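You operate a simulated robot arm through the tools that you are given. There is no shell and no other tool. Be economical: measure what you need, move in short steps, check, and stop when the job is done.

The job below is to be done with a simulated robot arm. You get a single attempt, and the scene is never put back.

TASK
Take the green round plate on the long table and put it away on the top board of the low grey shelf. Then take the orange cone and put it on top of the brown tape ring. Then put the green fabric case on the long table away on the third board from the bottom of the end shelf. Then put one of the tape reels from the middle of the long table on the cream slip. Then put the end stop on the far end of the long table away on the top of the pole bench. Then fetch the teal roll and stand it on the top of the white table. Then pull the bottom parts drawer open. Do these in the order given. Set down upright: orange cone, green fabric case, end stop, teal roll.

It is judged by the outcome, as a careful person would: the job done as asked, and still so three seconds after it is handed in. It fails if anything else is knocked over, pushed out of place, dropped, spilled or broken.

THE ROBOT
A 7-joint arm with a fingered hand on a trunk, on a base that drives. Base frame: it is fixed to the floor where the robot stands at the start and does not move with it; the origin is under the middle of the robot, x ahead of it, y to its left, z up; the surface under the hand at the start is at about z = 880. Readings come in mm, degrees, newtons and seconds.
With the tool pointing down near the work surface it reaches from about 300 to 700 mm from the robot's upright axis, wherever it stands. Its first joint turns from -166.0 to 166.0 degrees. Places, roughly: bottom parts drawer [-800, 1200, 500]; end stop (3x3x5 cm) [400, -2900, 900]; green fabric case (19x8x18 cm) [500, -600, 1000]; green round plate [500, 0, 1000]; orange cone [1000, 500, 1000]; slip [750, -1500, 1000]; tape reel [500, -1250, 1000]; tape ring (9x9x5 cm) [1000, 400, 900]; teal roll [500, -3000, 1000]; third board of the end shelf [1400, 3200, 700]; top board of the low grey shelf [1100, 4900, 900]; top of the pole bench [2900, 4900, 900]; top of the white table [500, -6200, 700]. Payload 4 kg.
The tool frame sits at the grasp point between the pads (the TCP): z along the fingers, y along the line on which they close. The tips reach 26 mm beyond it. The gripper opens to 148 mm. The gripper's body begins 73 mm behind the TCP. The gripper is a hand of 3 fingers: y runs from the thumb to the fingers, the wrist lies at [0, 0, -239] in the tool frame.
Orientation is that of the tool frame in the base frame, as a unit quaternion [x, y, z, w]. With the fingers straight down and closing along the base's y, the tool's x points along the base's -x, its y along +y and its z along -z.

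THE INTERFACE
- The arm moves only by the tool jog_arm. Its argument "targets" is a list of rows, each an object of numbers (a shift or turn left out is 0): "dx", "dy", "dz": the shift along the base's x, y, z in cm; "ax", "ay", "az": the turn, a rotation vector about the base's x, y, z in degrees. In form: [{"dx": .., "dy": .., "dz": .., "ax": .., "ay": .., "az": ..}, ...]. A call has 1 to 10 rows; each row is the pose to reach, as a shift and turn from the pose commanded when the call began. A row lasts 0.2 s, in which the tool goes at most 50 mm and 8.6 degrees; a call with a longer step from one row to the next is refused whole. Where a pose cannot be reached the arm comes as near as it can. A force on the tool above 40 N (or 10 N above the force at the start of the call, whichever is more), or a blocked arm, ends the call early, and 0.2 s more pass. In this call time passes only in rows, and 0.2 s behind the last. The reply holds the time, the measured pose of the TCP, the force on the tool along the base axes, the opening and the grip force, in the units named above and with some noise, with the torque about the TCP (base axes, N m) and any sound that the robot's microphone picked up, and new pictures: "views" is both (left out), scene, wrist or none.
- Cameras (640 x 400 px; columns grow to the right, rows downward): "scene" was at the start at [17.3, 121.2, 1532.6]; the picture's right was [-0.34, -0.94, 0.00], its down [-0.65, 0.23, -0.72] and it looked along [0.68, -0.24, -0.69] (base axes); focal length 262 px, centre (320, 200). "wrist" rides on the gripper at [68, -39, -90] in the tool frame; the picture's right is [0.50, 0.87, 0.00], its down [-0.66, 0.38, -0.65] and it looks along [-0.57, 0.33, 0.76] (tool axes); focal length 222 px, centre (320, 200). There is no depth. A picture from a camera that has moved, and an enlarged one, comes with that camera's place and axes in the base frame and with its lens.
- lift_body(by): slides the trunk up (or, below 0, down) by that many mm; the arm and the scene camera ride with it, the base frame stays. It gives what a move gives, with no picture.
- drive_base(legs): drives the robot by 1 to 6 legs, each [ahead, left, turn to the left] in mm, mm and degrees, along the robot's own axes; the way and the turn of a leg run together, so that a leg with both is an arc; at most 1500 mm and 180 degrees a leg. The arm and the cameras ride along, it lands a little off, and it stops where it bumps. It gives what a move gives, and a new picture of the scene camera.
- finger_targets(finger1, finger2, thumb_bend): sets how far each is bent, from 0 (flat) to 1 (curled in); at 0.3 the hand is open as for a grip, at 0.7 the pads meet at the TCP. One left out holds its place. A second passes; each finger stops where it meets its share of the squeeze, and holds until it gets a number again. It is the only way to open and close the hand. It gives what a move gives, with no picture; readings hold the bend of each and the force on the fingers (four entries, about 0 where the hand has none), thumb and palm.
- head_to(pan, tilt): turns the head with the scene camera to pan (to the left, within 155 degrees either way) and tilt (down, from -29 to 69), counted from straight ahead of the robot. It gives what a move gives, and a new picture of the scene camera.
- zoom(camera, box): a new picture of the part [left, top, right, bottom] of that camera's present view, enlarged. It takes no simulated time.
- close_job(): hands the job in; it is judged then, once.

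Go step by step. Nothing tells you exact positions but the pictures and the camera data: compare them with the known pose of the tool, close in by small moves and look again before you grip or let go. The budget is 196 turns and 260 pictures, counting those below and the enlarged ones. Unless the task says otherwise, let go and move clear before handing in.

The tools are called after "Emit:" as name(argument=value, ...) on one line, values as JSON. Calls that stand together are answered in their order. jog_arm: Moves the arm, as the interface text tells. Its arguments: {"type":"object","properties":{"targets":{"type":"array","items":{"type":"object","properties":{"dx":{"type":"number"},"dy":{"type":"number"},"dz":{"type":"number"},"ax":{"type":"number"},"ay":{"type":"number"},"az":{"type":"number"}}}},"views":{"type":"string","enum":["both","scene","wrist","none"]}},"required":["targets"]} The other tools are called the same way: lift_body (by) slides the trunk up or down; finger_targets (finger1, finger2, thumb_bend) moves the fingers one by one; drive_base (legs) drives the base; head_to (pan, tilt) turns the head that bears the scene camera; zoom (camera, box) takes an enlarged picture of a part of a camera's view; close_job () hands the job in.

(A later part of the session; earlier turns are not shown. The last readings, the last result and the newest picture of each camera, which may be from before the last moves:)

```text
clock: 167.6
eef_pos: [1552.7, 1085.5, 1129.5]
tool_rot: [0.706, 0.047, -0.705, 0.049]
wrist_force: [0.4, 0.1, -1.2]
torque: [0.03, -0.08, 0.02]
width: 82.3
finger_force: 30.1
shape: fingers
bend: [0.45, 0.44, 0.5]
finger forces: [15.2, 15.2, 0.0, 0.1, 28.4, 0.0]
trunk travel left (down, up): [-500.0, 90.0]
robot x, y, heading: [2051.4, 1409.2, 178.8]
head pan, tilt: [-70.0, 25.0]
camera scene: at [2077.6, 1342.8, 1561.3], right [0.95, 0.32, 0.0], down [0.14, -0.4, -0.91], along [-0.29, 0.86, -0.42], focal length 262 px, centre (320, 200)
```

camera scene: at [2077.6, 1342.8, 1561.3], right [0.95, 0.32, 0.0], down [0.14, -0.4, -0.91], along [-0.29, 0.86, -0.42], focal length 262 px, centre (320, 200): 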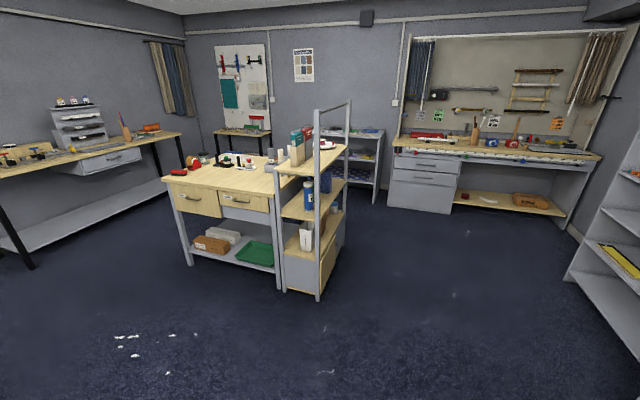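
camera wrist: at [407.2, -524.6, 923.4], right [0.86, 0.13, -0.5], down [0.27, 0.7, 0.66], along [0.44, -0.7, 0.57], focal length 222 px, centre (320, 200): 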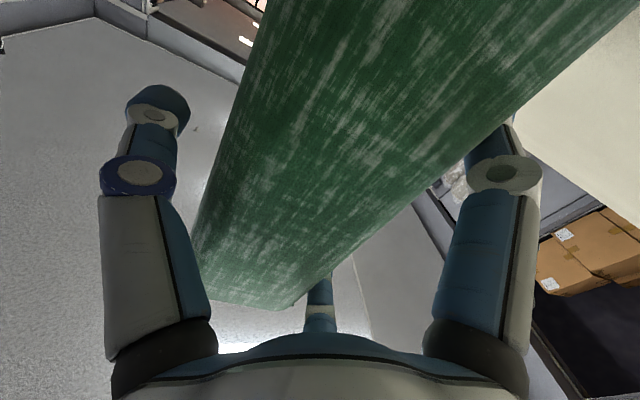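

The end shelf spans y 2800–3520 with its open side at x ≈ 1580. I drive alongside it and look at the third board.

Emit:
drive_base(legs=[[0, -1000, 0], [0, -850, 1.2]])

Emit:
head_to(pan=-5, tilt=50)

```text
clock: 175.7
eef_pos: [1590.7, 2685.9, 1130.0]
tool_rot: [0.705, 0.062, -0.704, 0.064]
wrist_force: [1.1, -5.5, -2.2]
torque: [0.01, -0.11, -0.04]
width: 81.3
finger_force: 36.2
shape: fingers
bend: [0.44, 0.44, 0.5]
finger forces: [17.2, 17.6, 0.0, 0.0, 38.0, 0.0]
trunk travel left (down, up): [-500.0, 90.0]
robot x, y, heading: [2081.1, 3029.8, 179.6]
head pan, tilt: [-70.0, 25.0]
stopped in leg 2: the force on the tool passed its limit at 58 N (the readings are from after the stop); the commanded pose is now the measured one
camera scene: at [2107.1, 2960.8, 1561.3], right [0.94, 0.33, 0.0], down [0.14, -0.4, -0.91], along [-0.3, 0.85, -0.42], focal length 262 px, centre (320, 200)
```

scene: 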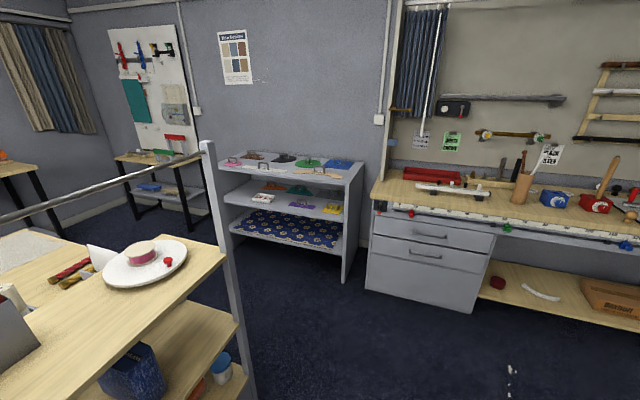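

```text
clock: 177.0
eef_pos: [1589.4, 2685.3, 1130.1]
tool_rot: [0.704, 0.062, -0.704, 0.063]
wrist_force: [4.0, -11.7, -0.8]
torque: [0.01, -0.09, -0.17]
width: 81.3
finger_force: 41.3
shape: fingers
bend: [0.44, 0.44, 0.5]
finger forces: [18.1, 18.5, 0.0, 0.0, 45.8, 0.1]
trunk travel left (down, up): [-500.0, 90.0]
robot x, y, heading: [2080.0, 3029.0, 179.7]
head pan, tilt: [-5.0, 50.0]
camera scene: at [2061.7, 2880.6, 1523.7], right [0.1, 1.0, 0.0], down [0.76, -0.07, -0.64], along [-0.64, 0.06, -0.77], focal length 262 px, centre (320, 200)
```

scene: 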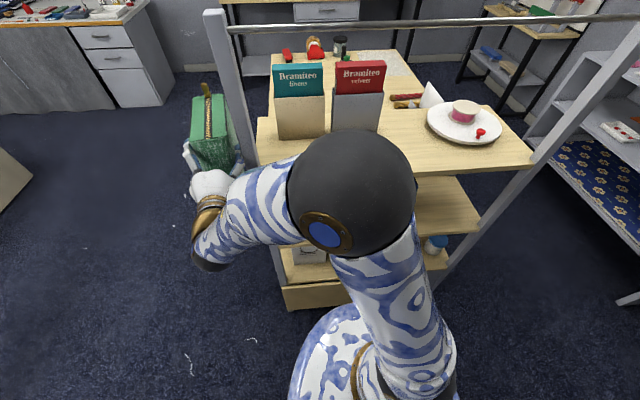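

The case touched the shelf's corner post. I back off at once: away from the post, then further east.

Emit:
drive_base(legs=[[0, 80, 0], [-330, 0, 0]])

Emit:
head_to(pan=0, tilt=40)

```text
clock: 179.9
eef_pos: [1923.6, 2604.3, 1131.4]
tool_rot: [0.705, 0.061, -0.704, 0.063]
wrist_force: [0.4, -0.5, -0.2]
torque: [-0.02, -0.08, 0.03]
width: 81.2
finger_force: 30.3
shape: fingers
bend: [0.45, 0.45, 0.5]
finger forces: [15.5, 15.9, 0.0, 0.1, 29.2, 0.1]
trunk travel left (down, up): [-500.0, 90.0]
robot x, y, heading: [2412.5, 2946.9, 179.2]
head pan, tilt: [-5.0, 50.0]
camera scene: at [2394.6, 2798.7, 1523.8], right [0.1, 1.0, 0.0], down [0.76, -0.07, -0.64], along [-0.64, 0.06, -0.77], focal length 262 px, centre (320, 200)
```

scene: 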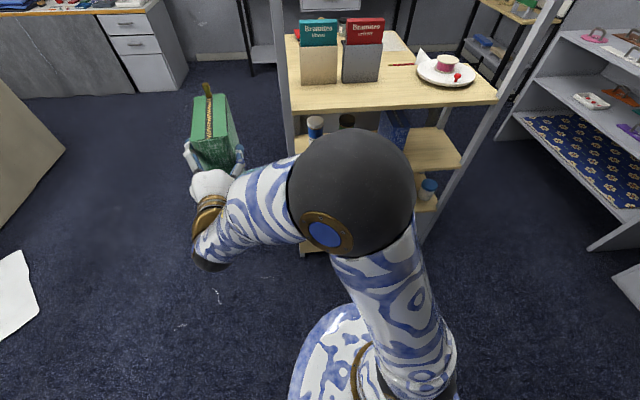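

```text
clock: 180.6
eef_pos: [1922.9, 2603.5, 1130.6]
tool_rot: [0.705, 0.06, -0.704, 0.062]
wrist_force: [0.7, 0.4, -1.7]
torque: [0.0, -0.11, -0.02]
width: 81.3
finger_force: 29.9
shape: fingers
bend: [0.45, 0.45, 0.5]
finger forces: [15.5, 16.0, 0.1, 0.0, 29.2, 0.1]
trunk travel left (down, up): [-500.0, 90.0]
robot x, y, heading: [2412.3, 2947.4, 179.5]
head pan, tilt: [0.0, 40.0]
camera scene: at [2385.9, 2792.1, 1537.9], right [0.01, 1.0, 0.0], down [0.64, -0.01, -0.77], along [-0.77, 0.01, -0.64], focal length 262 px, centre (320, 200)
```

scene: 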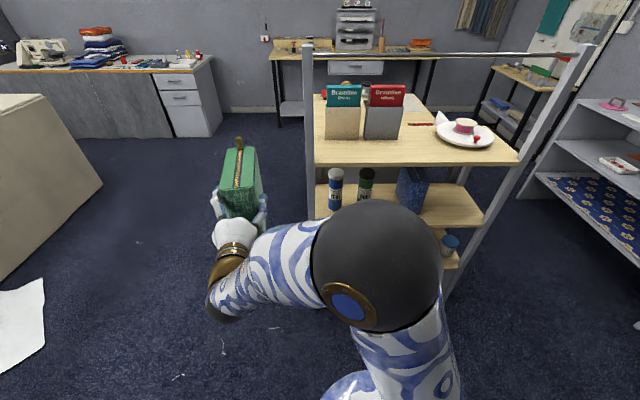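

Nothing on the shelf fell. I lower the trunk so that the hand comes to the third board's height and the camera sees beneath the top board, and shift north.

Emit:
lift_body(by=-270)

Emit:
drive_base(legs=[[0, -450, 0]])

Emit:
head_to(pan=10, tilt=30)

```text
clock: 183.3
eef_pos: [1922.2, 2604.1, 861.4]
tool_rot: [0.705, 0.06, -0.704, 0.064]
wrist_force: [0.1, 0.2, -0.1]
torque: [-0.01, -0.08, 0.02]
width: 81.2
finger_force: 30.5
shape: fingers
bend: [0.45, 0.45, 0.5]
finger forces: [15.5, 16.0, 0.0, 0.0, 29.2, 0.1]
trunk travel left (down, up): [-230.0, 360.0]
robot x, y, heading: [2410.2, 2948.5, 179.4]
head pan, tilt: [0.0, 40.0]
```

```text
clock: 186.1
eef_pos: [1927.1, 3058.8, 860.8]
tool_rot: [0.705, 0.06, -0.704, 0.063]
wrist_force: [0.0, 0.3, -1.8]
torque: [-0.03, -0.1, 0.0]
width: 81.2
finger_force: 30.6
shape: fingers
bend: [0.45, 0.45, 0.5]
finger forces: [15.4, 15.8, 0.1, 0.1, 29.4, 0.1]
trunk travel left (down, up): [-230.0, 360.0]
robot x, y, heading: [2414.3, 3401.1, 179.3]
head pan, tilt: [0.0, 40.0]
camera scene: at [2390.1, 3245.5, 1268.0], right [0.01, 1.0, 0.0], down [0.64, -0.01, -0.77], along [-0.77, 0.01, -0.64], focal length 262 px, centre (320, 200)
```

scene: 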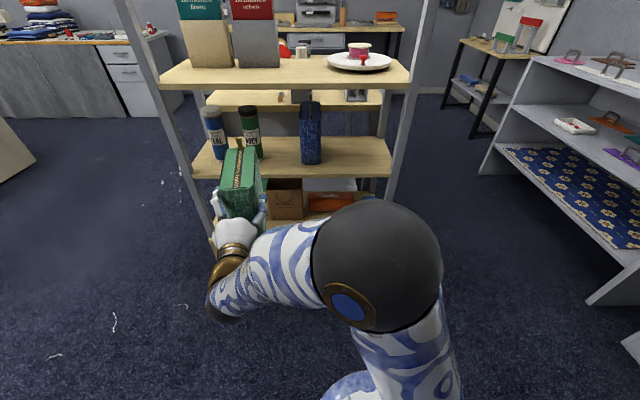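

```text
clock: 186.8
eef_pos: [1928.0, 3058.2, 860.7]
tool_rot: [0.705, 0.06, -0.704, 0.063]
wrist_force: [-0.8, 0.2, -0.3]
torque: [0.03, -0.08, 0.02]
width: 81.2
finger_force: 30.5
shape: fingers
bend: [0.45, 0.45, 0.5]
finger forces: [15.4, 15.9, 0.1, 0.1, 29.4, 0.1]
trunk travel left (down, up): [-230.0, 360.0]
robot x, y, heading: [2417.3, 3396.9, 179.5]
head pan, tilt: [10.0, 30.0]
camera scene: at [2385.9, 3230.0, 1283.3], right [-0.16, 0.99, 0.0], down [0.49, 0.08, -0.87], along [-0.85, -0.14, -0.5], focal length 262 px, centre (320, 200)
```

scene: 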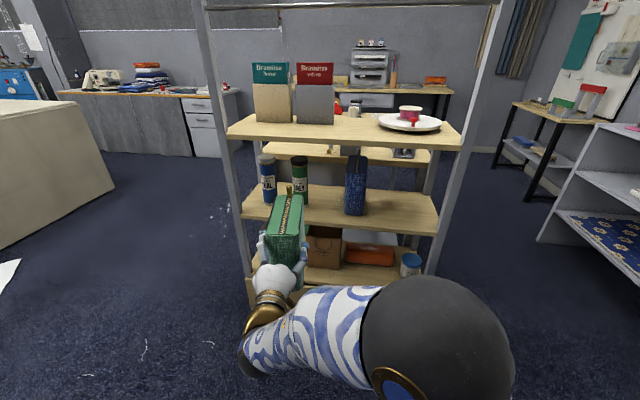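

Third board ≈ z 715: cans at its south end, a blue box at y 3187–3272, and a free bay at y 3290–3490. I square the hand to the shelf and line up with the bay's middle, y ≈ 3390.

Emit:
jog_arm(targets=[{"az": -5}, {"az": -10}], views="none")

Emit:
drive_base(legs=[[0, -335, 0.5]])

Emit:
head_to(pan=20, tilt=30)

```text
clock: 187.4
eef_pos: [1926.3, 3060.2, 862.2]
tool_rot: [0.707, -0.003, -0.707, 0.0]
wrist_force: [1.2, 0.4, -1.0]
torque: [-0.01, -0.08, 0.0]
width: 81.3
finger_force: 30.3
shape: fingers
bend: [0.45, 0.45, 0.5]
finger forces: [15.5, 15.8, 0.0, 0.0, 29.3, 0.1]
trunk travel left (down, up): [-230.0, 360.0]
robot x, y, heading: [2416.0, 3395.5, 179.7]
head pan, tilt: [10.0, 30.0]
```

```text
clock: 189.6
eef_pos: [1930.4, 3390.7, 861.4]
tool_rot: [0.707, 0.002, -0.707, 0.004]
wrist_force: [0.6, -0.4, -0.6]
torque: [-0.05, -0.09, -0.02]
width: 81.1
finger_force: 29.9
shape: fingers
bend: [0.45, 0.45, 0.5]
finger forces: [15.5, 15.7, 0.0, 0.1, 29.4, 0.1]
trunk travel left (down, up): [-230.0, 360.0]
robot x, y, heading: [2418.5, 3735.6, 180.0]
head pan, tilt: [10.0, 30.0]
camera scene: at [2389.5, 3564.9, 1283.3], right [-0.17, 0.99, 0.0], down [0.49, 0.09, -0.87], along [-0.85, -0.15, -0.5], focal length 262 px, centre (320, 200)
```

scene: 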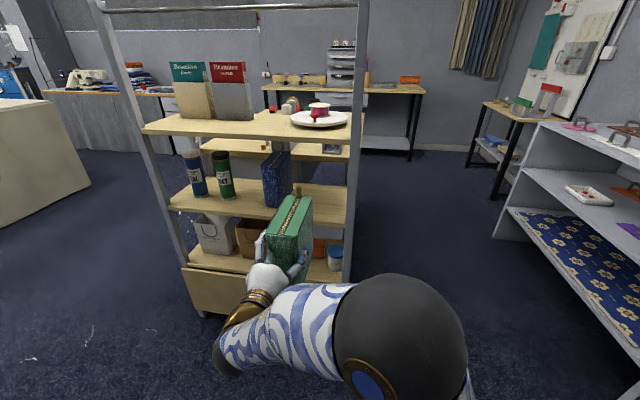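

```text
clock: 190.3
eef_pos: [1930.6, 3390.6, 860.3]
tool_rot: [0.707, 0.001, -0.707, 0.004]
wrist_force: [0.4, -0.2, -1.7]
torque: [-0.02, -0.08, 0.0]
width: 81.1
finger_force: 30.1
shape: fingers
bend: [0.45, 0.45, 0.5]
finger forces: [15.6, 15.8, 0.0, 0.0, 29.4, 0.1]
trunk travel left (down, up): [-230.0, 360.0]
robot x, y, heading: [2419.6, 3737.3, 179.7]
head pan, tilt: [20.0, 30.0]
camera scene: at [2393.5, 3549.8, 1283.3], right [-0.34, 0.94, 0.0], down [0.47, 0.17, -0.87], along [-0.81, -0.29, -0.5], focal length 262 px, centre (320, 200)
```

scene: 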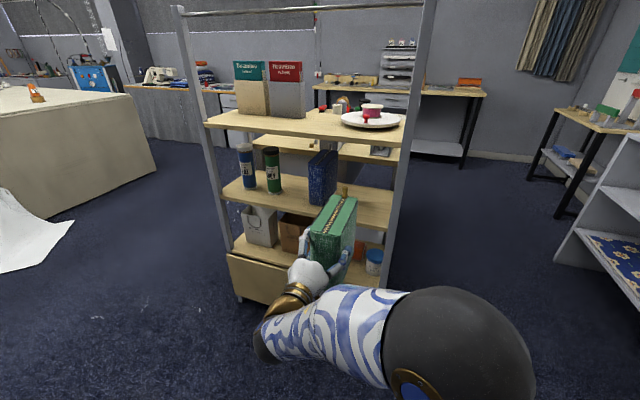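

I enlarge to measure the board's height, front edge and the bay.

Emit:
zoom(camera="scene", box=[200, 100, 440, 290])

```text
2.11 times, centred on (320, 195) of scene
camera zoom: at [2393.5, 3549.8, 1283.3], right [-0.34, 0.94, 0.0], down [0.47, 0.17, -0.87], along [-0.81, -0.29, -0.5], focal length 551 px, centre (320, 210)
```

zoom: 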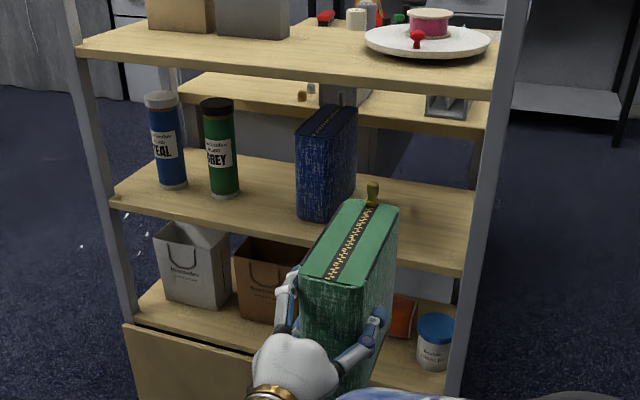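

The bay (y 3270–3523, board z ≈ 711, front edge x ≈ 1580) suits; the case bottom is about 40 mm above the board. I drive forward into it.

Emit:
drive_base(legs=[[340, 0, 0]])

Emit:
zoom(camera="scene", box=[160, 120, 480, 360])

```text
clock: 192.5
eef_pos: [1592.8, 3390.7, 861.3]
tool_rot: [0.707, 0.001, -0.707, 0.004]
wrist_force: [0.6, 0.2, -1.2]
torque: [-0.06, -0.12, 0.0]
width: 81.2
finger_force: 30.6
shape: fingers
bend: [0.45, 0.45, 0.5]
finger forces: [15.5, 15.8, 0.0, 0.0, 29.5, 0.1]
trunk travel left (down, up): [-230.0, 360.0]
robot x, y, heading: [2079.7, 3735.1, 179.6]
head pan, tilt: [20.0, 30.0]
camera scene: at [2055.5, 3550.5, 1283.3], right [-0.34, 0.94, 0.0], down [0.47, 0.17, -0.87], along [-0.81, -0.29, -0.5], focal length 262 px, centre (320, 200)
```

scene: 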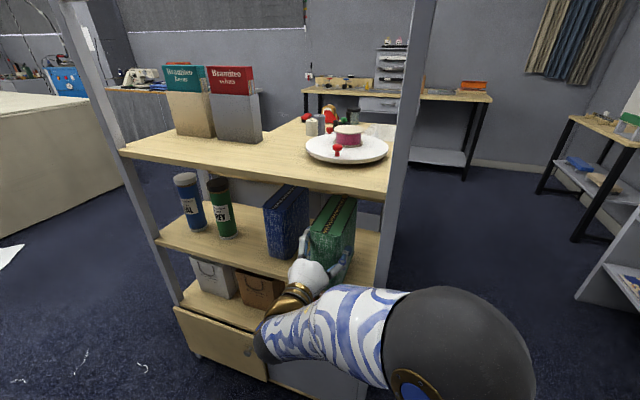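

```text
1.67 times, centred on (320, 240) of scene
camera zoom: at [2055.5, 3550.5, 1283.3], right [-0.34, 0.94, 0.0], down [0.47, 0.17, -0.87], along [-0.81, -0.29, -0.5], focal length 436 px, centre (320, 133)
```

zoom: 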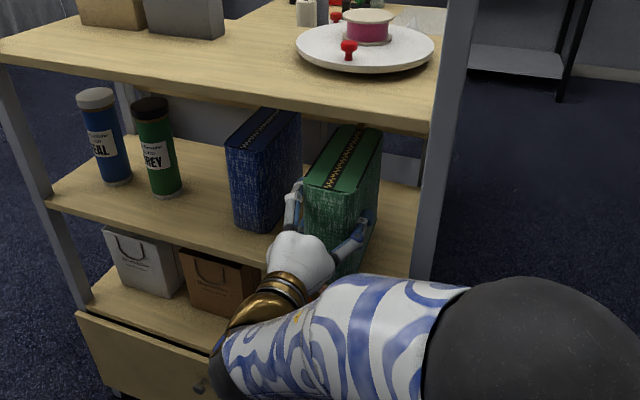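

The case is in the bay. I push it further in, slightly north, then lower.

Emit:
jog_arm(targets=[{"dx": -2, "dy": 0.4}, {"dx": -4, "dy": 0.8}, {"dx": -6, "dy": 0.8}, {"dx": -8, "dy": 0.8}, {"dx": -9, "dy": 0.8}, {"dx": -9, "dy": 0.8, "dz": -1.2}, {"dx": -9, "dy": 0.8, "dz": -2.4}, {"dx": -9, "dy": 0.8, "dz": -3.2}], views="none")

Emit:
zoom(camera="scene", box=[220, 160, 420, 310])

```text
clock: 194.3
eef_pos: [1504.0, 3399.1, 831.2]
tool_rot: [-0.707, -0.002, 0.707, -0.004]
wrist_force: [0.0, -0.3, 3.1]
torque: [0.07, 0.05, 0.03]
width: 81.0
finger_force: 30.7
shape: fingers
bend: [0.45, 0.45, 0.5]
finger forces: [15.8, 15.8, 0.0, 0.0, 29.4, 0.1]
trunk travel left (down, up): [-230.0, 360.0]
robot x, y, heading: [2082.5, 3733.7, 180.1]
head pan, tilt: [20.0, 30.0]
```

```text
2.67 times, centred on (320, 235) of scene
camera zoom: at [2055.7, 3550.6, 1283.5], right [-0.34, 0.94, 0.0], down [0.47, 0.17, -0.87], along [-0.81, -0.29, -0.5], focal length 698 px, centre (320, 107)
```

zoom: 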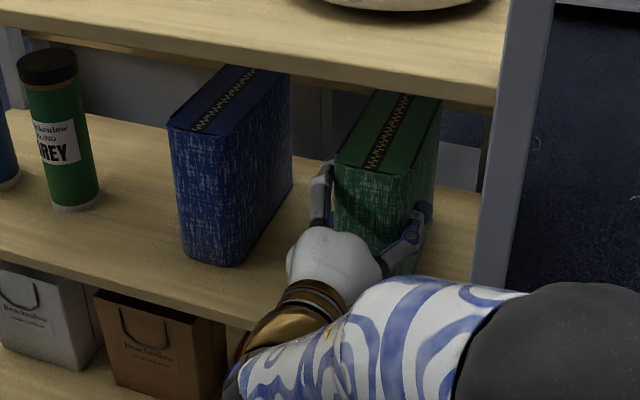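

Force suggests first contact with the board. I press down a few more mm to be sure.

Emit:
jog_arm(targets=[{"dz": -0.3}, {"dz": -0.5}], views="none")

```text
clock: 194.9
eef_pos: [1504.4, 3398.7, 830.4]
tool_rot: [-0.704, -0.001, 0.71, -0.005]
wrist_force: [-3.3, -4.5, 27.8]
torque: [0.87, -0.42, 0.0]
width: 80.3
finger_force: 30.7
shape: fingers
bend: [0.46, 0.44, 0.5]
finger forces: [17.0, 17.3, 0.0, 0.0, 27.9, 0.0]
trunk travel left (down, up): [-230.0, 360.0]
robot x, y, heading: [2079.9, 3732.8, 180.0]
head pan, tilt: [20.0, 30.0]
```

It rests on the board. I relieve, open, and withdraw straight back.

Emit:
jog_arm(targets=[{"dz": 0.4}], views="none")

Emit:
finger_targets(finger1=0.4, finger2=0.4, thumb_bend=0.44)

Emit:
finger_targets(finger1=0.32, finger2=0.32, thumb_bend=0.32)

Emit:
jog_arm(targets=[{"dx": 2}, {"dx": 5}, {"dx": 9}, {"dx": 13}], views="scene")

```text
clock: 195.3
eef_pos: [1504.6, 3399.8, 829.2]
tool_rot: [-0.707, -0.002, 0.707, -0.004]
wrist_force: [-2.5, -3.6, 19.1]
torque: [0.57, 0.0, 0.07]
width: 80.5
finger_force: 30.0
shape: fingers
bend: [0.46, 0.44, 0.5]
finger forces: [17.0, 16.4, 0.0, 0.0, 28.0, 0.0]
trunk travel left (down, up): [-230.0, 360.0]
robot x, y, heading: [2080.7, 3735.3, 179.8]
head pan, tilt: [20.0, 30.0]
```

```text
clock: 196.3
eef_pos: [1503.6, 3399.8, 828.4]
tool_rot: [0.707, 0.001, -0.707, 0.004]
wrist_force: [0.1, -0.2, -1.5]
torque: [0.0, -0.09, 0.01]
width: 93.4
finger_force: 7.3
shape: fingers
bend: [0.4, 0.4, 0.43]
finger forces: [3.5, 3.6, 0.0, 0.0, 7.0, 0.1]
trunk travel left (down, up): [-230.0, 360.0]
robot x, y, heading: [2081.5, 3734.3, 179.9]
head pan, tilt: [20.0, 30.0]
```

```text
clock: 197.3
eef_pos: [1504.3, 3398.8, 829.6]
tool_rot: [0.707, 0.001, -0.707, 0.004]
wrist_force: [-0.6, -0.4, -0.1]
torque: [-0.01, -0.02, -0.01]
width: 120.6
finger_force: 0.1
shape: fingers
bend: [0.32, 0.32, 0.32]
finger forces: [0.0, 0.0, 0.0, 0.0, 0.1, 0.0]
trunk travel left (down, up): [-230.0, 360.0]
robot x, y, heading: [2078.6, 3734.4, 179.8]
head pan, tilt: [20.0, 30.0]
```

```text
clock: 198.3
eef_pos: [1633.4, 3399.7, 829.9]
tool_rot: [0.707, 0.002, -0.707, 0.004]
wrist_force: [0.0, 0.4, 0.7]
torque: [-0.01, 0.01, 0.02]
width: 120.5
finger_force: 0.1
shape: fingers
bend: [0.32, 0.32, 0.32]
finger forces: [0.1, 0.0, 0.0, 0.0, 0.1, 0.0]
trunk travel left (down, up): [-230.0, 360.0]
robot x, y, heading: [2083.3, 3737.2, 179.8]
head pan, tilt: [20.0, 30.0]
camera scene: at [2055.3, 3550.6, 1283.3], right [-0.34, 0.94, 0.0], down [0.47, 0.17, -0.87], along [-0.81, -0.29, -0.5], focal length 262 px, centre (320, 200)
```

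scene: 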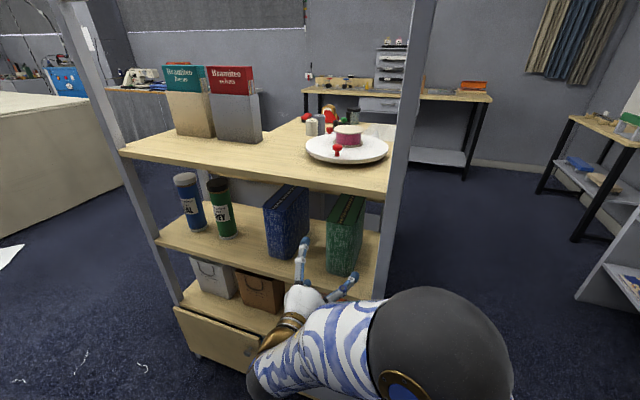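

The case stands beside the blue one; I check how it sits against the front edge.

Emit:
zoom(camera="scene", box=[250, 170, 400, 310])

```text
2.86 times, centred on (325, 240) of scene
camera zoom: at [2055.3, 3550.6, 1283.3], right [-0.34, 0.94, 0.0], down [0.47, 0.17, -0.87], along [-0.81, -0.29, -0.5], focal length 748 px, centre (306, 86)
```

zoom: 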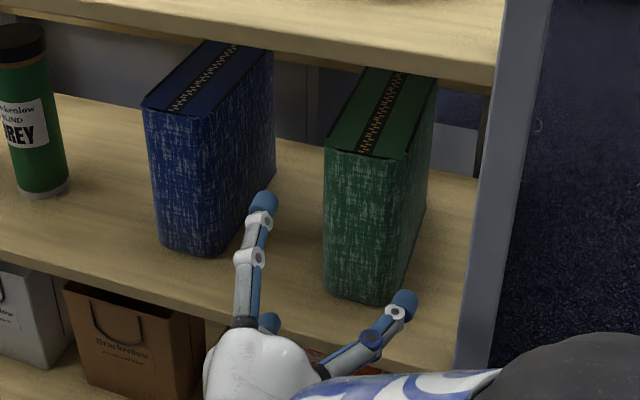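

The green case stands well inside the third board. I back away, raise the trunk and turn the hand down again.

Emit:
drive_base(legs=[[-400, 0, 0]])

Emit:
lift_body(by=270)

Emit:
jog_arm(targets=[{"ay": -8, "dy": 1.5, "dz": 1}, {"ay": -16, "dy": 3, "dz": 2}, {"ay": -24, "dy": 5, "dz": 3}, {"ay": -32, "dy": 7, "dz": 4}, {"ay": -40, "dy": 9, "dz": 5}, {"ay": -48, "dy": 11, "dz": 6}, {"ay": -56, "dy": 13, "dz": 7}, {"ay": -64, "dy": 15, "dz": 8}, {"ay": -72, "dy": 17, "dz": 9}, {"ay": -80, "dy": 19, "dz": 10}], views="none")

Emit:
jog_arm(targets=[{"ay": -5, "dy": 2, "dx": -2}, {"ay": -10, "dy": 4, "dx": -4}], views="none")

Emit:
drive_base(legs=[[0, 1160, 0], [0, 1160, 0], [1240, 0, 0], [1240, 0, 0], [0, 0, 90]])

```text
clock: 200.8
eef_pos: [2037.2, 3396.1, 828.3]
tool_rot: [0.707, 0.005, -0.707, 0.007]
wrist_force: [0.1, 0.2, 0.2]
torque: [-0.03, -0.02, -0.02]
width: 120.7
finger_force: 0.0
shape: fingers
bend: [0.32, 0.32, 0.32]
finger forces: [0.0, 0.1, 0.0, 0.1, 0.1, 0.1]
trunk travel left (down, up): [-230.0, 360.0]
robot x, y, heading: [2483.8, 3738.5, -179.7]
head pan, tilt: [20.0, 30.0]
camera scene: at [2457.7, 3550.8, 1283.3], right [-0.35, 0.94, 0.0], down [0.47, 0.17, -0.87], along [-0.81, -0.3, -0.5], focal length 262 px, centre (320, 200)
```

scene: 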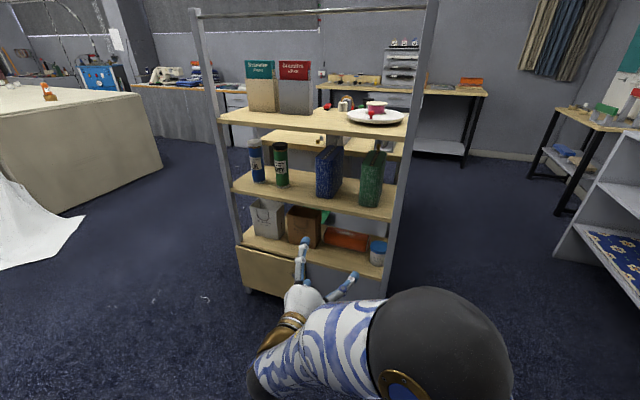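

```text
clock: 203.6
eef_pos: [2038.2, 3397.7, 1098.8]
tool_rot: [0.707, 0.004, -0.707, 0.006]
wrist_force: [0.2, -0.2, 0.6]
torque: [0.02, 0.01, 0.01]
width: 120.6
finger_force: 0.1
shape: fingers
bend: [0.32, 0.32, 0.32]
finger forces: [0.0, 0.1, 0.1, 0.0, 0.1, 0.0]
trunk travel left (down, up): [-500.0, 90.0]
robot x, y, heading: [2481.8, 3737.8, -179.8]
head pan, tilt: [20.0, 30.0]
```

```text
clock: 205.8
eef_pos: [2038.2, 3588.2, 1198.6]
tool_rot: [0.996, 0.0, -0.085, 0.008]
wrist_force: [0.1, 0.1, 0.0]
torque: [-0.03, -0.01, 0.01]
width: 120.4
finger_force: 0.1
shape: fingers
bend: [0.32, 0.32, 0.32]
finger forces: [0.0, 0.0, 0.0, 0.1, 0.1, 0.0]
trunk travel left (down, up): [-500.0, 90.0]
robot x, y, heading: [2481.5, 3734.7, -179.9]
head pan, tilt: [20.0, 30.0]
```

```text
clock: 206.4
eef_pos: [1996.7, 3627.0, 1198.4]
tool_rot: [1.0, -0.001, 0.002, 0.007]
wrist_force: [-0.1, 0.8, -0.1]
torque: [-0.01, -0.03, -0.01]
width: 120.6
finger_force: 0.1
shape: fingers
bend: [0.32, 0.32, 0.32]
finger forces: [0.0, 0.1, 0.1, 0.0, 0.0, 0.0]
trunk travel left (down, up): [-500.0, 90.0]
robot x, y, heading: [2481.2, 3735.6, -179.7]
head pan, tilt: [20.0, 30.0]
```

```text
clock: 233.4
eef_pos: [123.6, 933.5, 1199.2]
tool_rot: [0.708, 0.706, 0.005, 0.005]
wrist_force: [-0.3, 0.1, -0.6]
torque: [0.0, -0.03, 0.02]
width: 120.3
finger_force: 0.0
shape: fingers
bend: [0.32, 0.32, 0.32]
finger forces: [0.0, 0.1, 0.0, 0.0, 0.0, 0.1]
trunk travel left (down, up): [-500.0, 90.0]
robot x, y, heading: [15.5, 1420.8, -89.7]
head pan, tilt: [20.0, 30.0]
camera scene: at [196.6, 1392.8, 1553.4], right [-0.94, -0.35, 0.0], down [-0.17, 0.47, -0.87], along [0.3, -0.81, -0.5], focal length 262 px, centre (320, 200)
```

scene: 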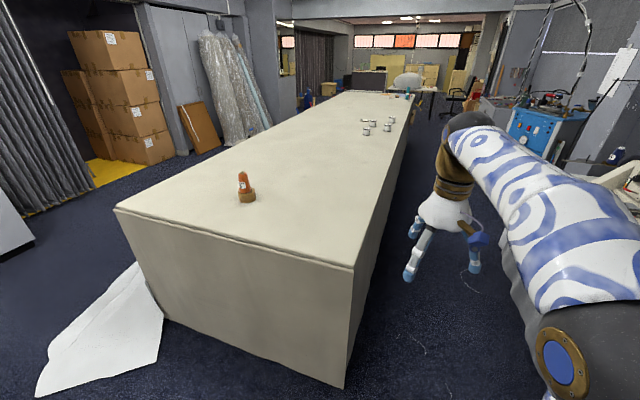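

The way along the near side is clear. I drive down the aisle to the reels and turn to face the table.

Emit:
drive_base(legs=[[1400, 0, 0], [1370, 0, 0], [0, 0, 89.7]])

Emit:
head_to(pan=0, tilt=40)

```text
clock: 250.6
eef_pos: [525.0, -1210.4, 1198.0]
tool_rot: [-0.019, 1.0, 0.007, 0.0]
wrist_force: [0.2, 0.8, 0.9]
torque: [0.0, 0.0, -0.01]
width: 120.4
finger_force: 0.1
shape: fingers
bend: [0.32, 0.32, 0.32]
finger forces: [0.0, 0.0, 0.0, 0.0, 0.1, 0.0]
trunk travel left (down, up): [-500.0, 90.0]
robot x, y, heading: [43.3, -1338.7, 2.8]
head pan, tilt: [20.0, 30.0]
camera scene: at [60.4, -1158.0, 1553.4], right [0.39, -0.92, 0.0], down [-0.46, -0.19, -0.87], along [0.8, 0.33, -0.5], focal length 262 px, centre (320, 200)
```

scene: 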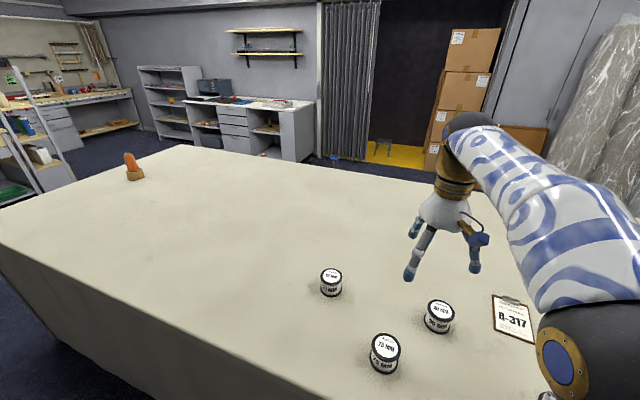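

```text
clock: 251.4
eef_pos: [525.3, -1210.4, 1197.4]
tool_rot: [-0.019, 1.0, 0.007, 0.0]
wrist_force: [-0.3, -0.6, -0.1]
torque: [-0.02, -0.04, -0.02]
width: 120.5
finger_force: 0.2
shape: fingers
bend: [0.32, 0.32, 0.32]
finger forces: [0.0, 0.1, 0.1, 0.1, 0.1, 0.0]
trunk travel left (down, up): [-500.0, 90.0]
robot x, y, heading: [48.3, -1337.4, 2.6]
head pan, tilt: [0.0, 40.0]
camera scene: at [61.9, -1188.9, 1538.0], right [0.05, -1.0, 0.0], down [-0.64, -0.03, -0.77], along [0.77, 0.04, -0.64], focal length 262 px, centre (320, 200)
```

scene: 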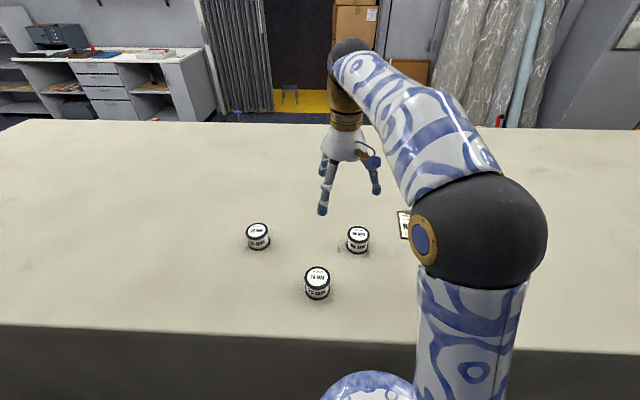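

The reels: “90” at ≈(629, −1281), “75” at (468, −1159), “25” at (626, −958); the slip spans x 658–790, y −1430…−1530. I shift right for reach and go above the “90” reel.

Emit:
drive_base(legs=[[-10, -80, -2.6]])

Emit:
head_to(pan=-5, tilt=50)

```text
clock: 252.5
eef_pos: [521.9, -1314.4, 1198.9]
tool_rot: [0.005, 1.0, 0.008, 0.0]
wrist_force: [-0.2, -0.4, 0.1]
torque: [-0.01, 0.02, 0.03]
width: 120.4
finger_force: 0.0
shape: fingers
bend: [0.32, 0.32, 0.32]
finger forces: [0.1, 0.0, 0.1, 0.1, 0.0, 0.0]
trunk travel left (down, up): [-500.0, 90.0]
robot x, y, heading: [36.6, -1417.8, 0.1]
head pan, tilt: [0.0, 40.0]
camera scene: at [60.9, -1270.1, 1538.1], right [0.0, -1.0, 0.0], down [-0.64, 0.0, -0.77], along [0.77, 0.0, -0.64], focal length 262 px, centre (320, 200)
```

scene: 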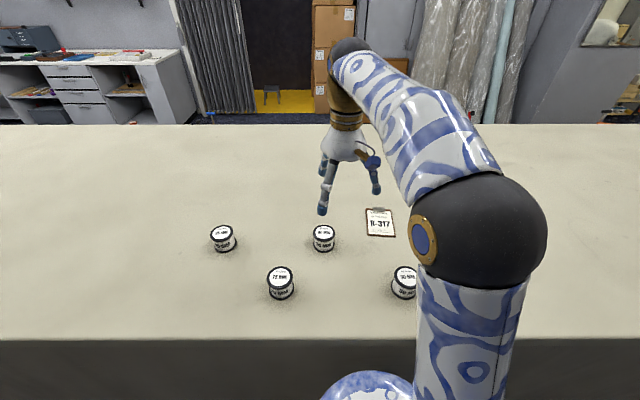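

```text
clock: 253.2
eef_pos: [522.6, -1312.2, 1197.8]
tool_rot: [0.004, 1.0, 0.007, 0.0]
wrist_force: [-0.4, -1.6, -0.4]
torque: [0.01, 0.0, 0.02]
width: 120.0
finger_force: 0.1
shape: fingers
bend: [0.32, 0.32, 0.32]
finger forces: [0.1, 0.0, 0.0, 0.0, 0.0, 0.0]
trunk travel left (down, up): [-500.0, 90.0]
robot x, y, heading: [31.9, -1418.7, -0.3]
head pan, tilt: [-5.0, 50.0]
camera scene: at [52.7, -1276.0, 1523.9], right [-0.09, -1.0, 0.0], down [-0.76, 0.07, -0.64], along [0.64, -0.06, -0.77], focal length 262 px, centre (320, 200)
```

scene: 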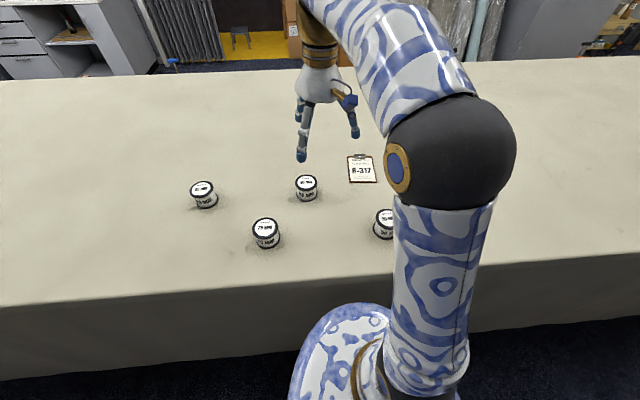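

Emit:
zoom(camera="scene", box=[270, 140, 398, 220])

Emit:
jog_arm(targets=[{"dx": 3.5, "dy": 1, "dz": -3}, {"dx": 7, "dy": 2, "dz": -6}, {"dx": 10.6, "dy": 3.1, "dz": -9}, {"dx": 10.6, "dy": 3.1, "dz": -13}], views="wrist")

```text
5.00 times, centred on (334, 180) of scene
camera zoom: at [52.7, -1276.0, 1523.9], right [-0.09, -1.0, 0.0], down [-0.76, 0.07, -0.64], along [0.64, -0.06, -0.77], focal length 1308 px, centre (250, 300)
```

zoom: 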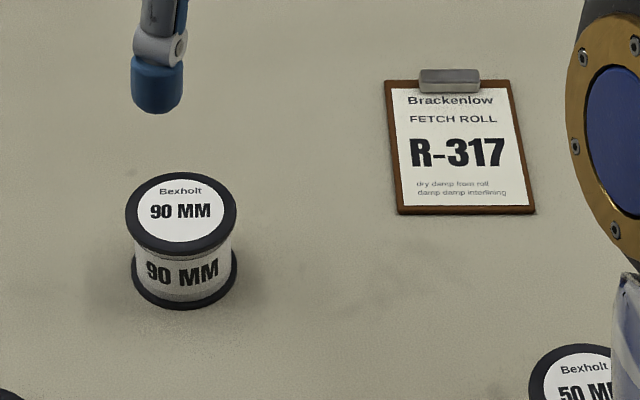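

```text
clock: 254.2
eef_pos: [629.3, -1283.3, 1067.2]
tool_rot: [0.004, 1.0, 0.007, 0.0]
wrist_force: [0.1, 0.7, -0.8]
torque: [0.03, 0.06, 0.0]
width: 120.6
finger_force: 0.1
shape: fingers
bend: [0.32, 0.32, 0.32]
finger forces: [0.0, 0.1, 0.0, 0.1, 0.0, 0.0]
trunk travel left (down, up): [-500.0, 90.0]
robot x, y, heading: [38.9, -1417.8, 0.0]
head pan, tilt: [-5.0, 50.0]
camera wrist: at [561.3, -1322.3, 1158.1], right [-0.49, 0.87, 0.01], down [0.66, 0.36, 0.66], along [0.57, 0.33, -0.75], focal length 222 px, centre (320, 200)
```

wrist: 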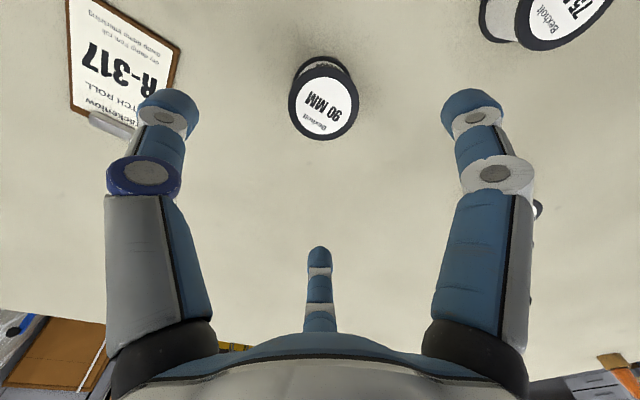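

The slip's paper spans x 650–760, so the reel should go to about (700, −1484). I descend on the “90” reel.

Emit:
jog_arm(targets=[{"dx": -0.5, "dz": -4}, {"dx": -0.5, "dz": -8}, {"dx": -0.5, "dz": -12}, {"dx": -0.5, "dz": -14}, {"dx": -0.5, "dz": -15.2}], views="wrist")

```text
clock: 255.4
eef_pos: [622.8, -1283.5, 914.9]
tool_rot: [0.004, 1.0, 0.006, 0.0]
wrist_force: [0.3, -1.2, 0.5]
torque: [0.06, 0.02, 0.01]
width: 120.5
finger_force: 0.1
shape: fingers
bend: [0.32, 0.32, 0.32]
finger forces: [0.1, 0.0, 0.0, 0.0, 0.1, 0.0]
trunk travel left (down, up): [-500.0, 90.0]
robot x, y, heading: [37.8, -1417.0, -0.3]
head pan, tilt: [-5.0, 50.0]
camera wrist: at [556.2, -1322.0, 1005.9], right [-0.49, 0.87, 0.01], down [0.66, 0.36, 0.66], along [0.57, 0.33, -0.75], focal length 222 px, centre (320, 200)
```

wrist: 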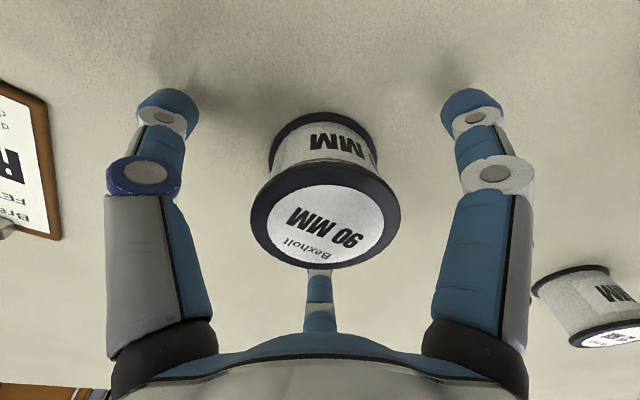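

Centred. I close on the reel and lift.

Emit:
finger_targets(finger1=0.7, finger2=0.7, thumb_bend=0.7)

Emit:
jog_arm(targets=[{"dz": 1}, {"dz": 4}, {"dz": 8}], views="both")

```text
clock: 256.4
eef_pos: [623.8, -1283.0, 916.0]
tool_rot: [0.005, 1.0, 0.007, 0.0]
wrist_force: [-0.3, -0.6, -0.1]
torque: [-0.03, 0.0, 0.01]
width: 53.2
finger_force: 18.5
shape: fingers
bend: [0.51, 0.51, 0.58]
finger forces: [11.8, 11.1, 0.0, 0.1, 15.4, 0.1]
trunk travel left (down, up): [-500.0, 90.0]
robot x, y, heading: [33.9, -1417.8, 0.2]
head pan, tilt: [-5.0, 50.0]
```

```text
clock: 257.2
eef_pos: [623.5, -1282.9, 997.4]
tool_rot: [0.004, 1.0, 0.007, 0.0]
wrist_force: [0.1, 0.1, -1.3]
torque: [0.0, 0.0, 0.02]
width: 53.0
finger_force: 19.0
shape: fingers
bend: [0.51, 0.51, 0.58]
finger forces: [11.9, 10.9, 0.0, 0.0, 15.2, 0.0]
trunk travel left (down, up): [-500.0, 90.0]
robot x, y, heading: [34.1, -1420.5, 0.2]
head pan, tilt: [-5.0, 50.0]
camera scene: at [52.7, -1276.0, 1523.8], right [-0.09, -1.0, 0.0], down [-0.76, 0.07, -0.64], along [0.64, -0.06, -0.77], focal length 262 px, centre (320, 200)
camera wrist: at [556.0, -1321.5, 1086.9], right [-0.49, 0.87, 0.01], down [0.66, 0.36, 0.66], along [0.57, 0.33, -0.75], focal length 222 px, centre (320, 200)
```

scene: 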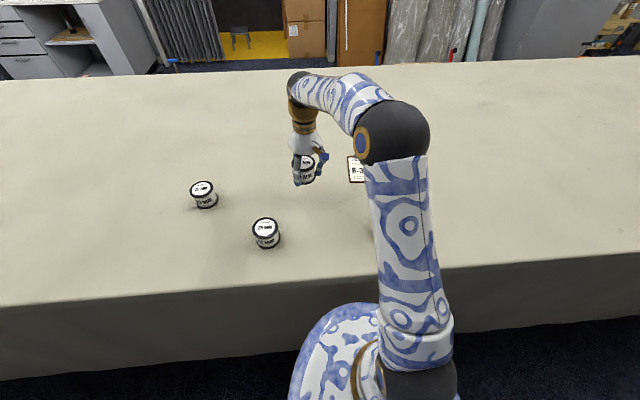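
wrist: 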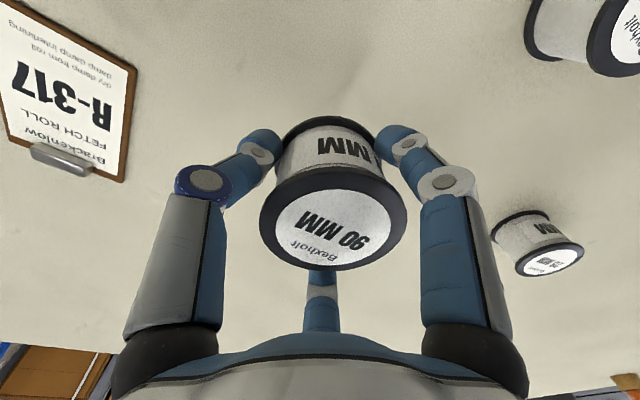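

The reel is held. I carry it over the slip.

Emit:
jog_arm(targets=[{"dx": 1.7, "dy": -4}, {"dx": 3.4, "dy": -8}, {"dx": 5, "dy": -12}, {"dx": 6.5, "dy": -16}, {"dx": 7.8, "dy": -19.9}, {"dx": 7.8, "dy": -19.9, "dz": -3}], views="both")

```text
clock: 258.6
eef_pos: [702.2, -1483.0, 966.9]
tool_rot: [0.004, 1.0, 0.007, -0.001]
wrist_force: [1.0, 0.8, -2.1]
torque: [0.01, -0.01, -0.03]
width: 52.8
finger_force: 18.8
shape: fingers
bend: [0.51, 0.51, 0.58]
finger forces: [11.6, 11.0, 0.0, 0.0, 14.9, 0.0]
trunk travel left (down, up): [-500.0, 90.0]
robot x, y, heading: [39.0, -1419.8, 0.0]
head pan, tilt: [-5.0, 50.0]
camera scene: at [53.1, -1276.2, 1523.9], right [-0.09, -1.0, 0.0], down [-0.76, 0.07, -0.64], along [0.64, -0.06, -0.77], focal length 262 px, centre (320, 200)
camera wrist: at [635.6, -1521.6, 1057.1], right [-0.49, 0.87, 0.01], down [0.66, 0.36, 0.66], along [0.57, 0.33, -0.75], focal length 222 px, centre (320, 200)
```

scene: 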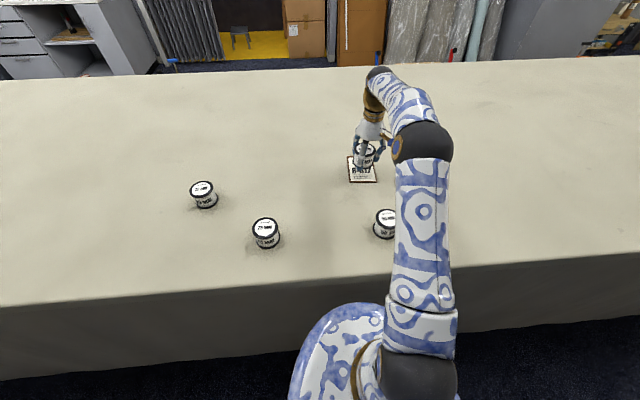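
wrist: 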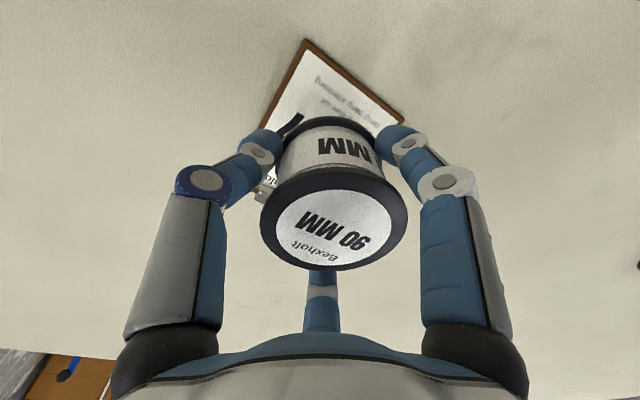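

Aligned over the paper. I lower to contact.

Emit:
jog_arm(targets=[{"dx": 0.2, "dy": 0.6, "dz": -2}, {"dx": 0.2, "dy": 0.6, "dz": -3.4}, {"dx": 0.2, "dy": 0.6, "dz": -4}, {"dx": 0.2, "dy": 0.6, "dz": -4.4}], views="none")

Emit:
zoom(camera="scene", box=[310, 130, 410, 200])

```text
clock: 259.6
eef_pos: [704.3, -1474.1, 921.1]
tool_rot: [0.004, 1.0, 0.007, 0.0]
wrist_force: [-0.6, 0.2, -1.8]
torque: [-0.02, 0.04, -0.01]
width: 52.6
finger_force: 18.5
shape: fingers
bend: [0.51, 0.51, 0.58]
finger forces: [11.5, 11.0, 0.0, 0.1, 15.0, 0.1]
trunk travel left (down, up): [-500.0, 90.0]
robot x, y, heading: [36.4, -1421.6, 0.2]
head pan, tilt: [-5.0, 50.0]
```

```text
5.71 times, centred on (360, 165) of scene
camera zoom: at [53.0, -1276.1, 1523.8], right [-0.09, -1.0, 0.0], down [-0.76, 0.07, -0.64], along [0.64, -0.06, -0.77], focal length 1495 px, centre (91, 400)
```

zoom: 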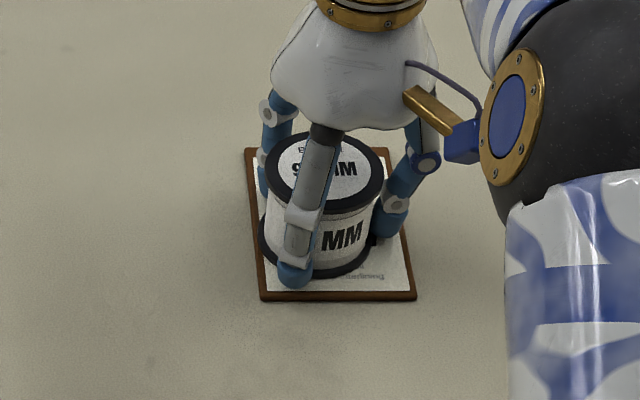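

Emit:
jog_arm(targets=[{"dy": -0.7}, {"dy": -0.7, "dz": -0.3}, {"dy": -0.7, "dz": -0.6}], views="none")

```text
clock: 260.4
eef_pos: [703.3, -1482.3, 919.7]
tool_rot: [0.004, 1.0, 0.006, 0.001]
wrist_force: [-0.7, -0.4, 15.7]
torque: [0.13, 0.04, 0.04]
width: 53.0
finger_force: 20.0
shape: fingers
bend: [0.51, 0.51, 0.59]
finger forces: [12.3, 11.2, 0.1, 0.0, 16.1, 0.1]
trunk travel left (down, up): [-500.0, 90.0]
robot x, y, heading: [38.0, -1418.3, 0.0]
head pan, tilt: [-5.0, 50.0]
```

The reel touches the slip. I relieve, let go gently and rise.

Emit:
jog_arm(targets=[{"dz": 0.3}], views="none")

Emit:
finger_targets(finger1=0.45, finger2=0.45, thumb_bend=0.52)

Emit:
finger_targets(finger1=0.3, finger2=0.3, thumb_bend=0.3)

Emit:
jog_arm(targets=[{"dz": 3}, {"dz": 7}, {"dz": 11}, {"dz": 15}, {"dz": 19, "dx": -2}, {"dz": 23, "dx": -5}, {"dz": 26, "dx": -9}, {"dz": 28, "dx": -13}, {"dz": 29, "dx": -17}], views="scene")

Emit:
zoom(camera="scene", box=[270, 130, 420, 240])

```text
clock: 260.8
eef_pos: [703.7, -1481.7, 920.6]
tool_rot: [0.005, 1.0, 0.007, 0.0]
wrist_force: [2.0, -0.4, 8.1]
torque: [0.08, -0.03, 0.04]
width: 52.6
finger_force: 19.1
shape: fingers
bend: [0.51, 0.51, 0.59]
finger forces: [11.4, 11.2, 0.0, 0.0, 15.6, 0.0]
trunk travel left (down, up): [-500.0, 90.0]
robot x, y, heading: [36.2, -1418.3, -0.1]
head pan, tilt: [-5.0, 50.0]
```

```text
clock: 261.8
eef_pos: [703.1, -1482.0, 919.0]
tool_rot: [0.004, 1.0, 0.007, 0.0]
wrist_force: [-1.0, 1.2, 3.4]
torque: [-0.09, -0.03, 0.04]
width: 64.8
finger_force: 1.4
shape: fingers
bend: [0.45, 0.45, 0.53]
finger forces: [0.1, 0.0, 0.1, 0.0, 3.0, 0.0]
trunk travel left (down, up): [-500.0, 90.0]
robot x, y, heading: [33.6, -1418.7, 0.1]
head pan, tilt: [-5.0, 50.0]
```

```text
clock: 262.8
eef_pos: [703.4, -1481.7, 920.8]
tool_rot: [0.004, 1.0, 0.007, 0.001]
wrist_force: [0.1, -0.4, 0.1]
torque: [0.02, -0.02, -0.02]
width: 126.7
finger_force: 0.1
shape: fingers
bend: [0.3, 0.3, 0.3]
finger forces: [0.0, 0.1, 0.0, 0.1, 0.0, 0.1]
trunk travel left (down, up): [-500.0, 90.0]
robot x, y, heading: [36.8, -1417.1, 0.2]
head pan, tilt: [-5.0, 50.0]
```

```text
clock: 264.8
eef_pos: [531.7, -1482.6, 1207.2]
tool_rot: [0.004, 1.0, 0.008, 0.0]
wrist_force: [-0.6, -0.2, -0.8]
torque: [0.02, 0.0, 0.0]
width: 126.7
finger_force: 0.0
shape: fingers
bend: [0.3, 0.3, 0.3]
finger forces: [0.1, 0.1, 0.1, 0.0, 0.0, 0.1]
trunk travel left (down, up): [-500.0, 90.0]
robot x, y, heading: [35.6, -1417.3, -0.1]
head pan, tilt: [-5.0, 50.0]
camera scene: at [52.1, -1275.9, 1523.8], right [-0.09, -1.0, 0.0], down [-0.76, 0.07, -0.64], along [0.64, -0.06, -0.77], focal length 262 px, centre (320, 200)
```

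scene: 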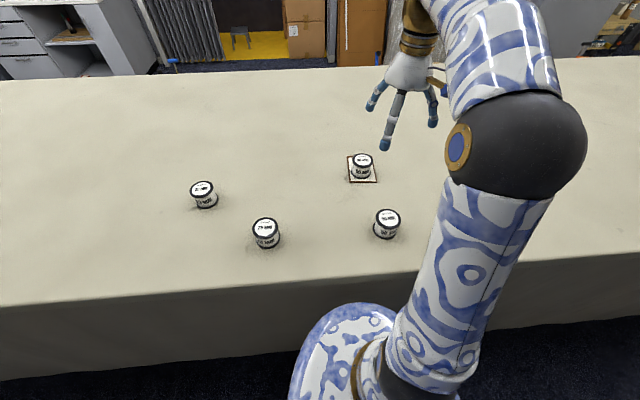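

```text
3.64 times, centred on (345, 185) of scene
camera zoom: at [52.1, -1275.9, 1523.8], right [-0.09, -1.0, 0.0], down [-0.76, 0.07, -0.64], along [0.64, -0.06, -0.77], focal length 952 px, centre (229, 254)
```

zoom: 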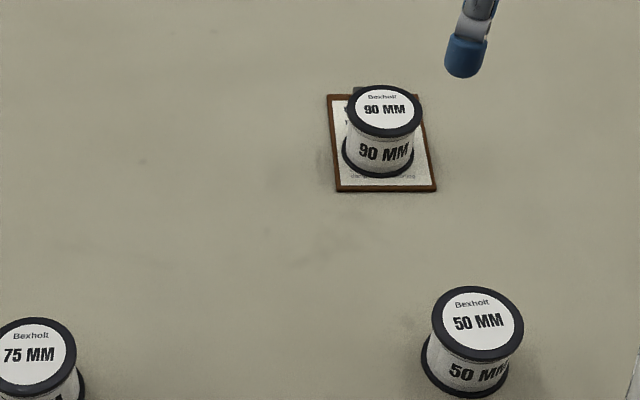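

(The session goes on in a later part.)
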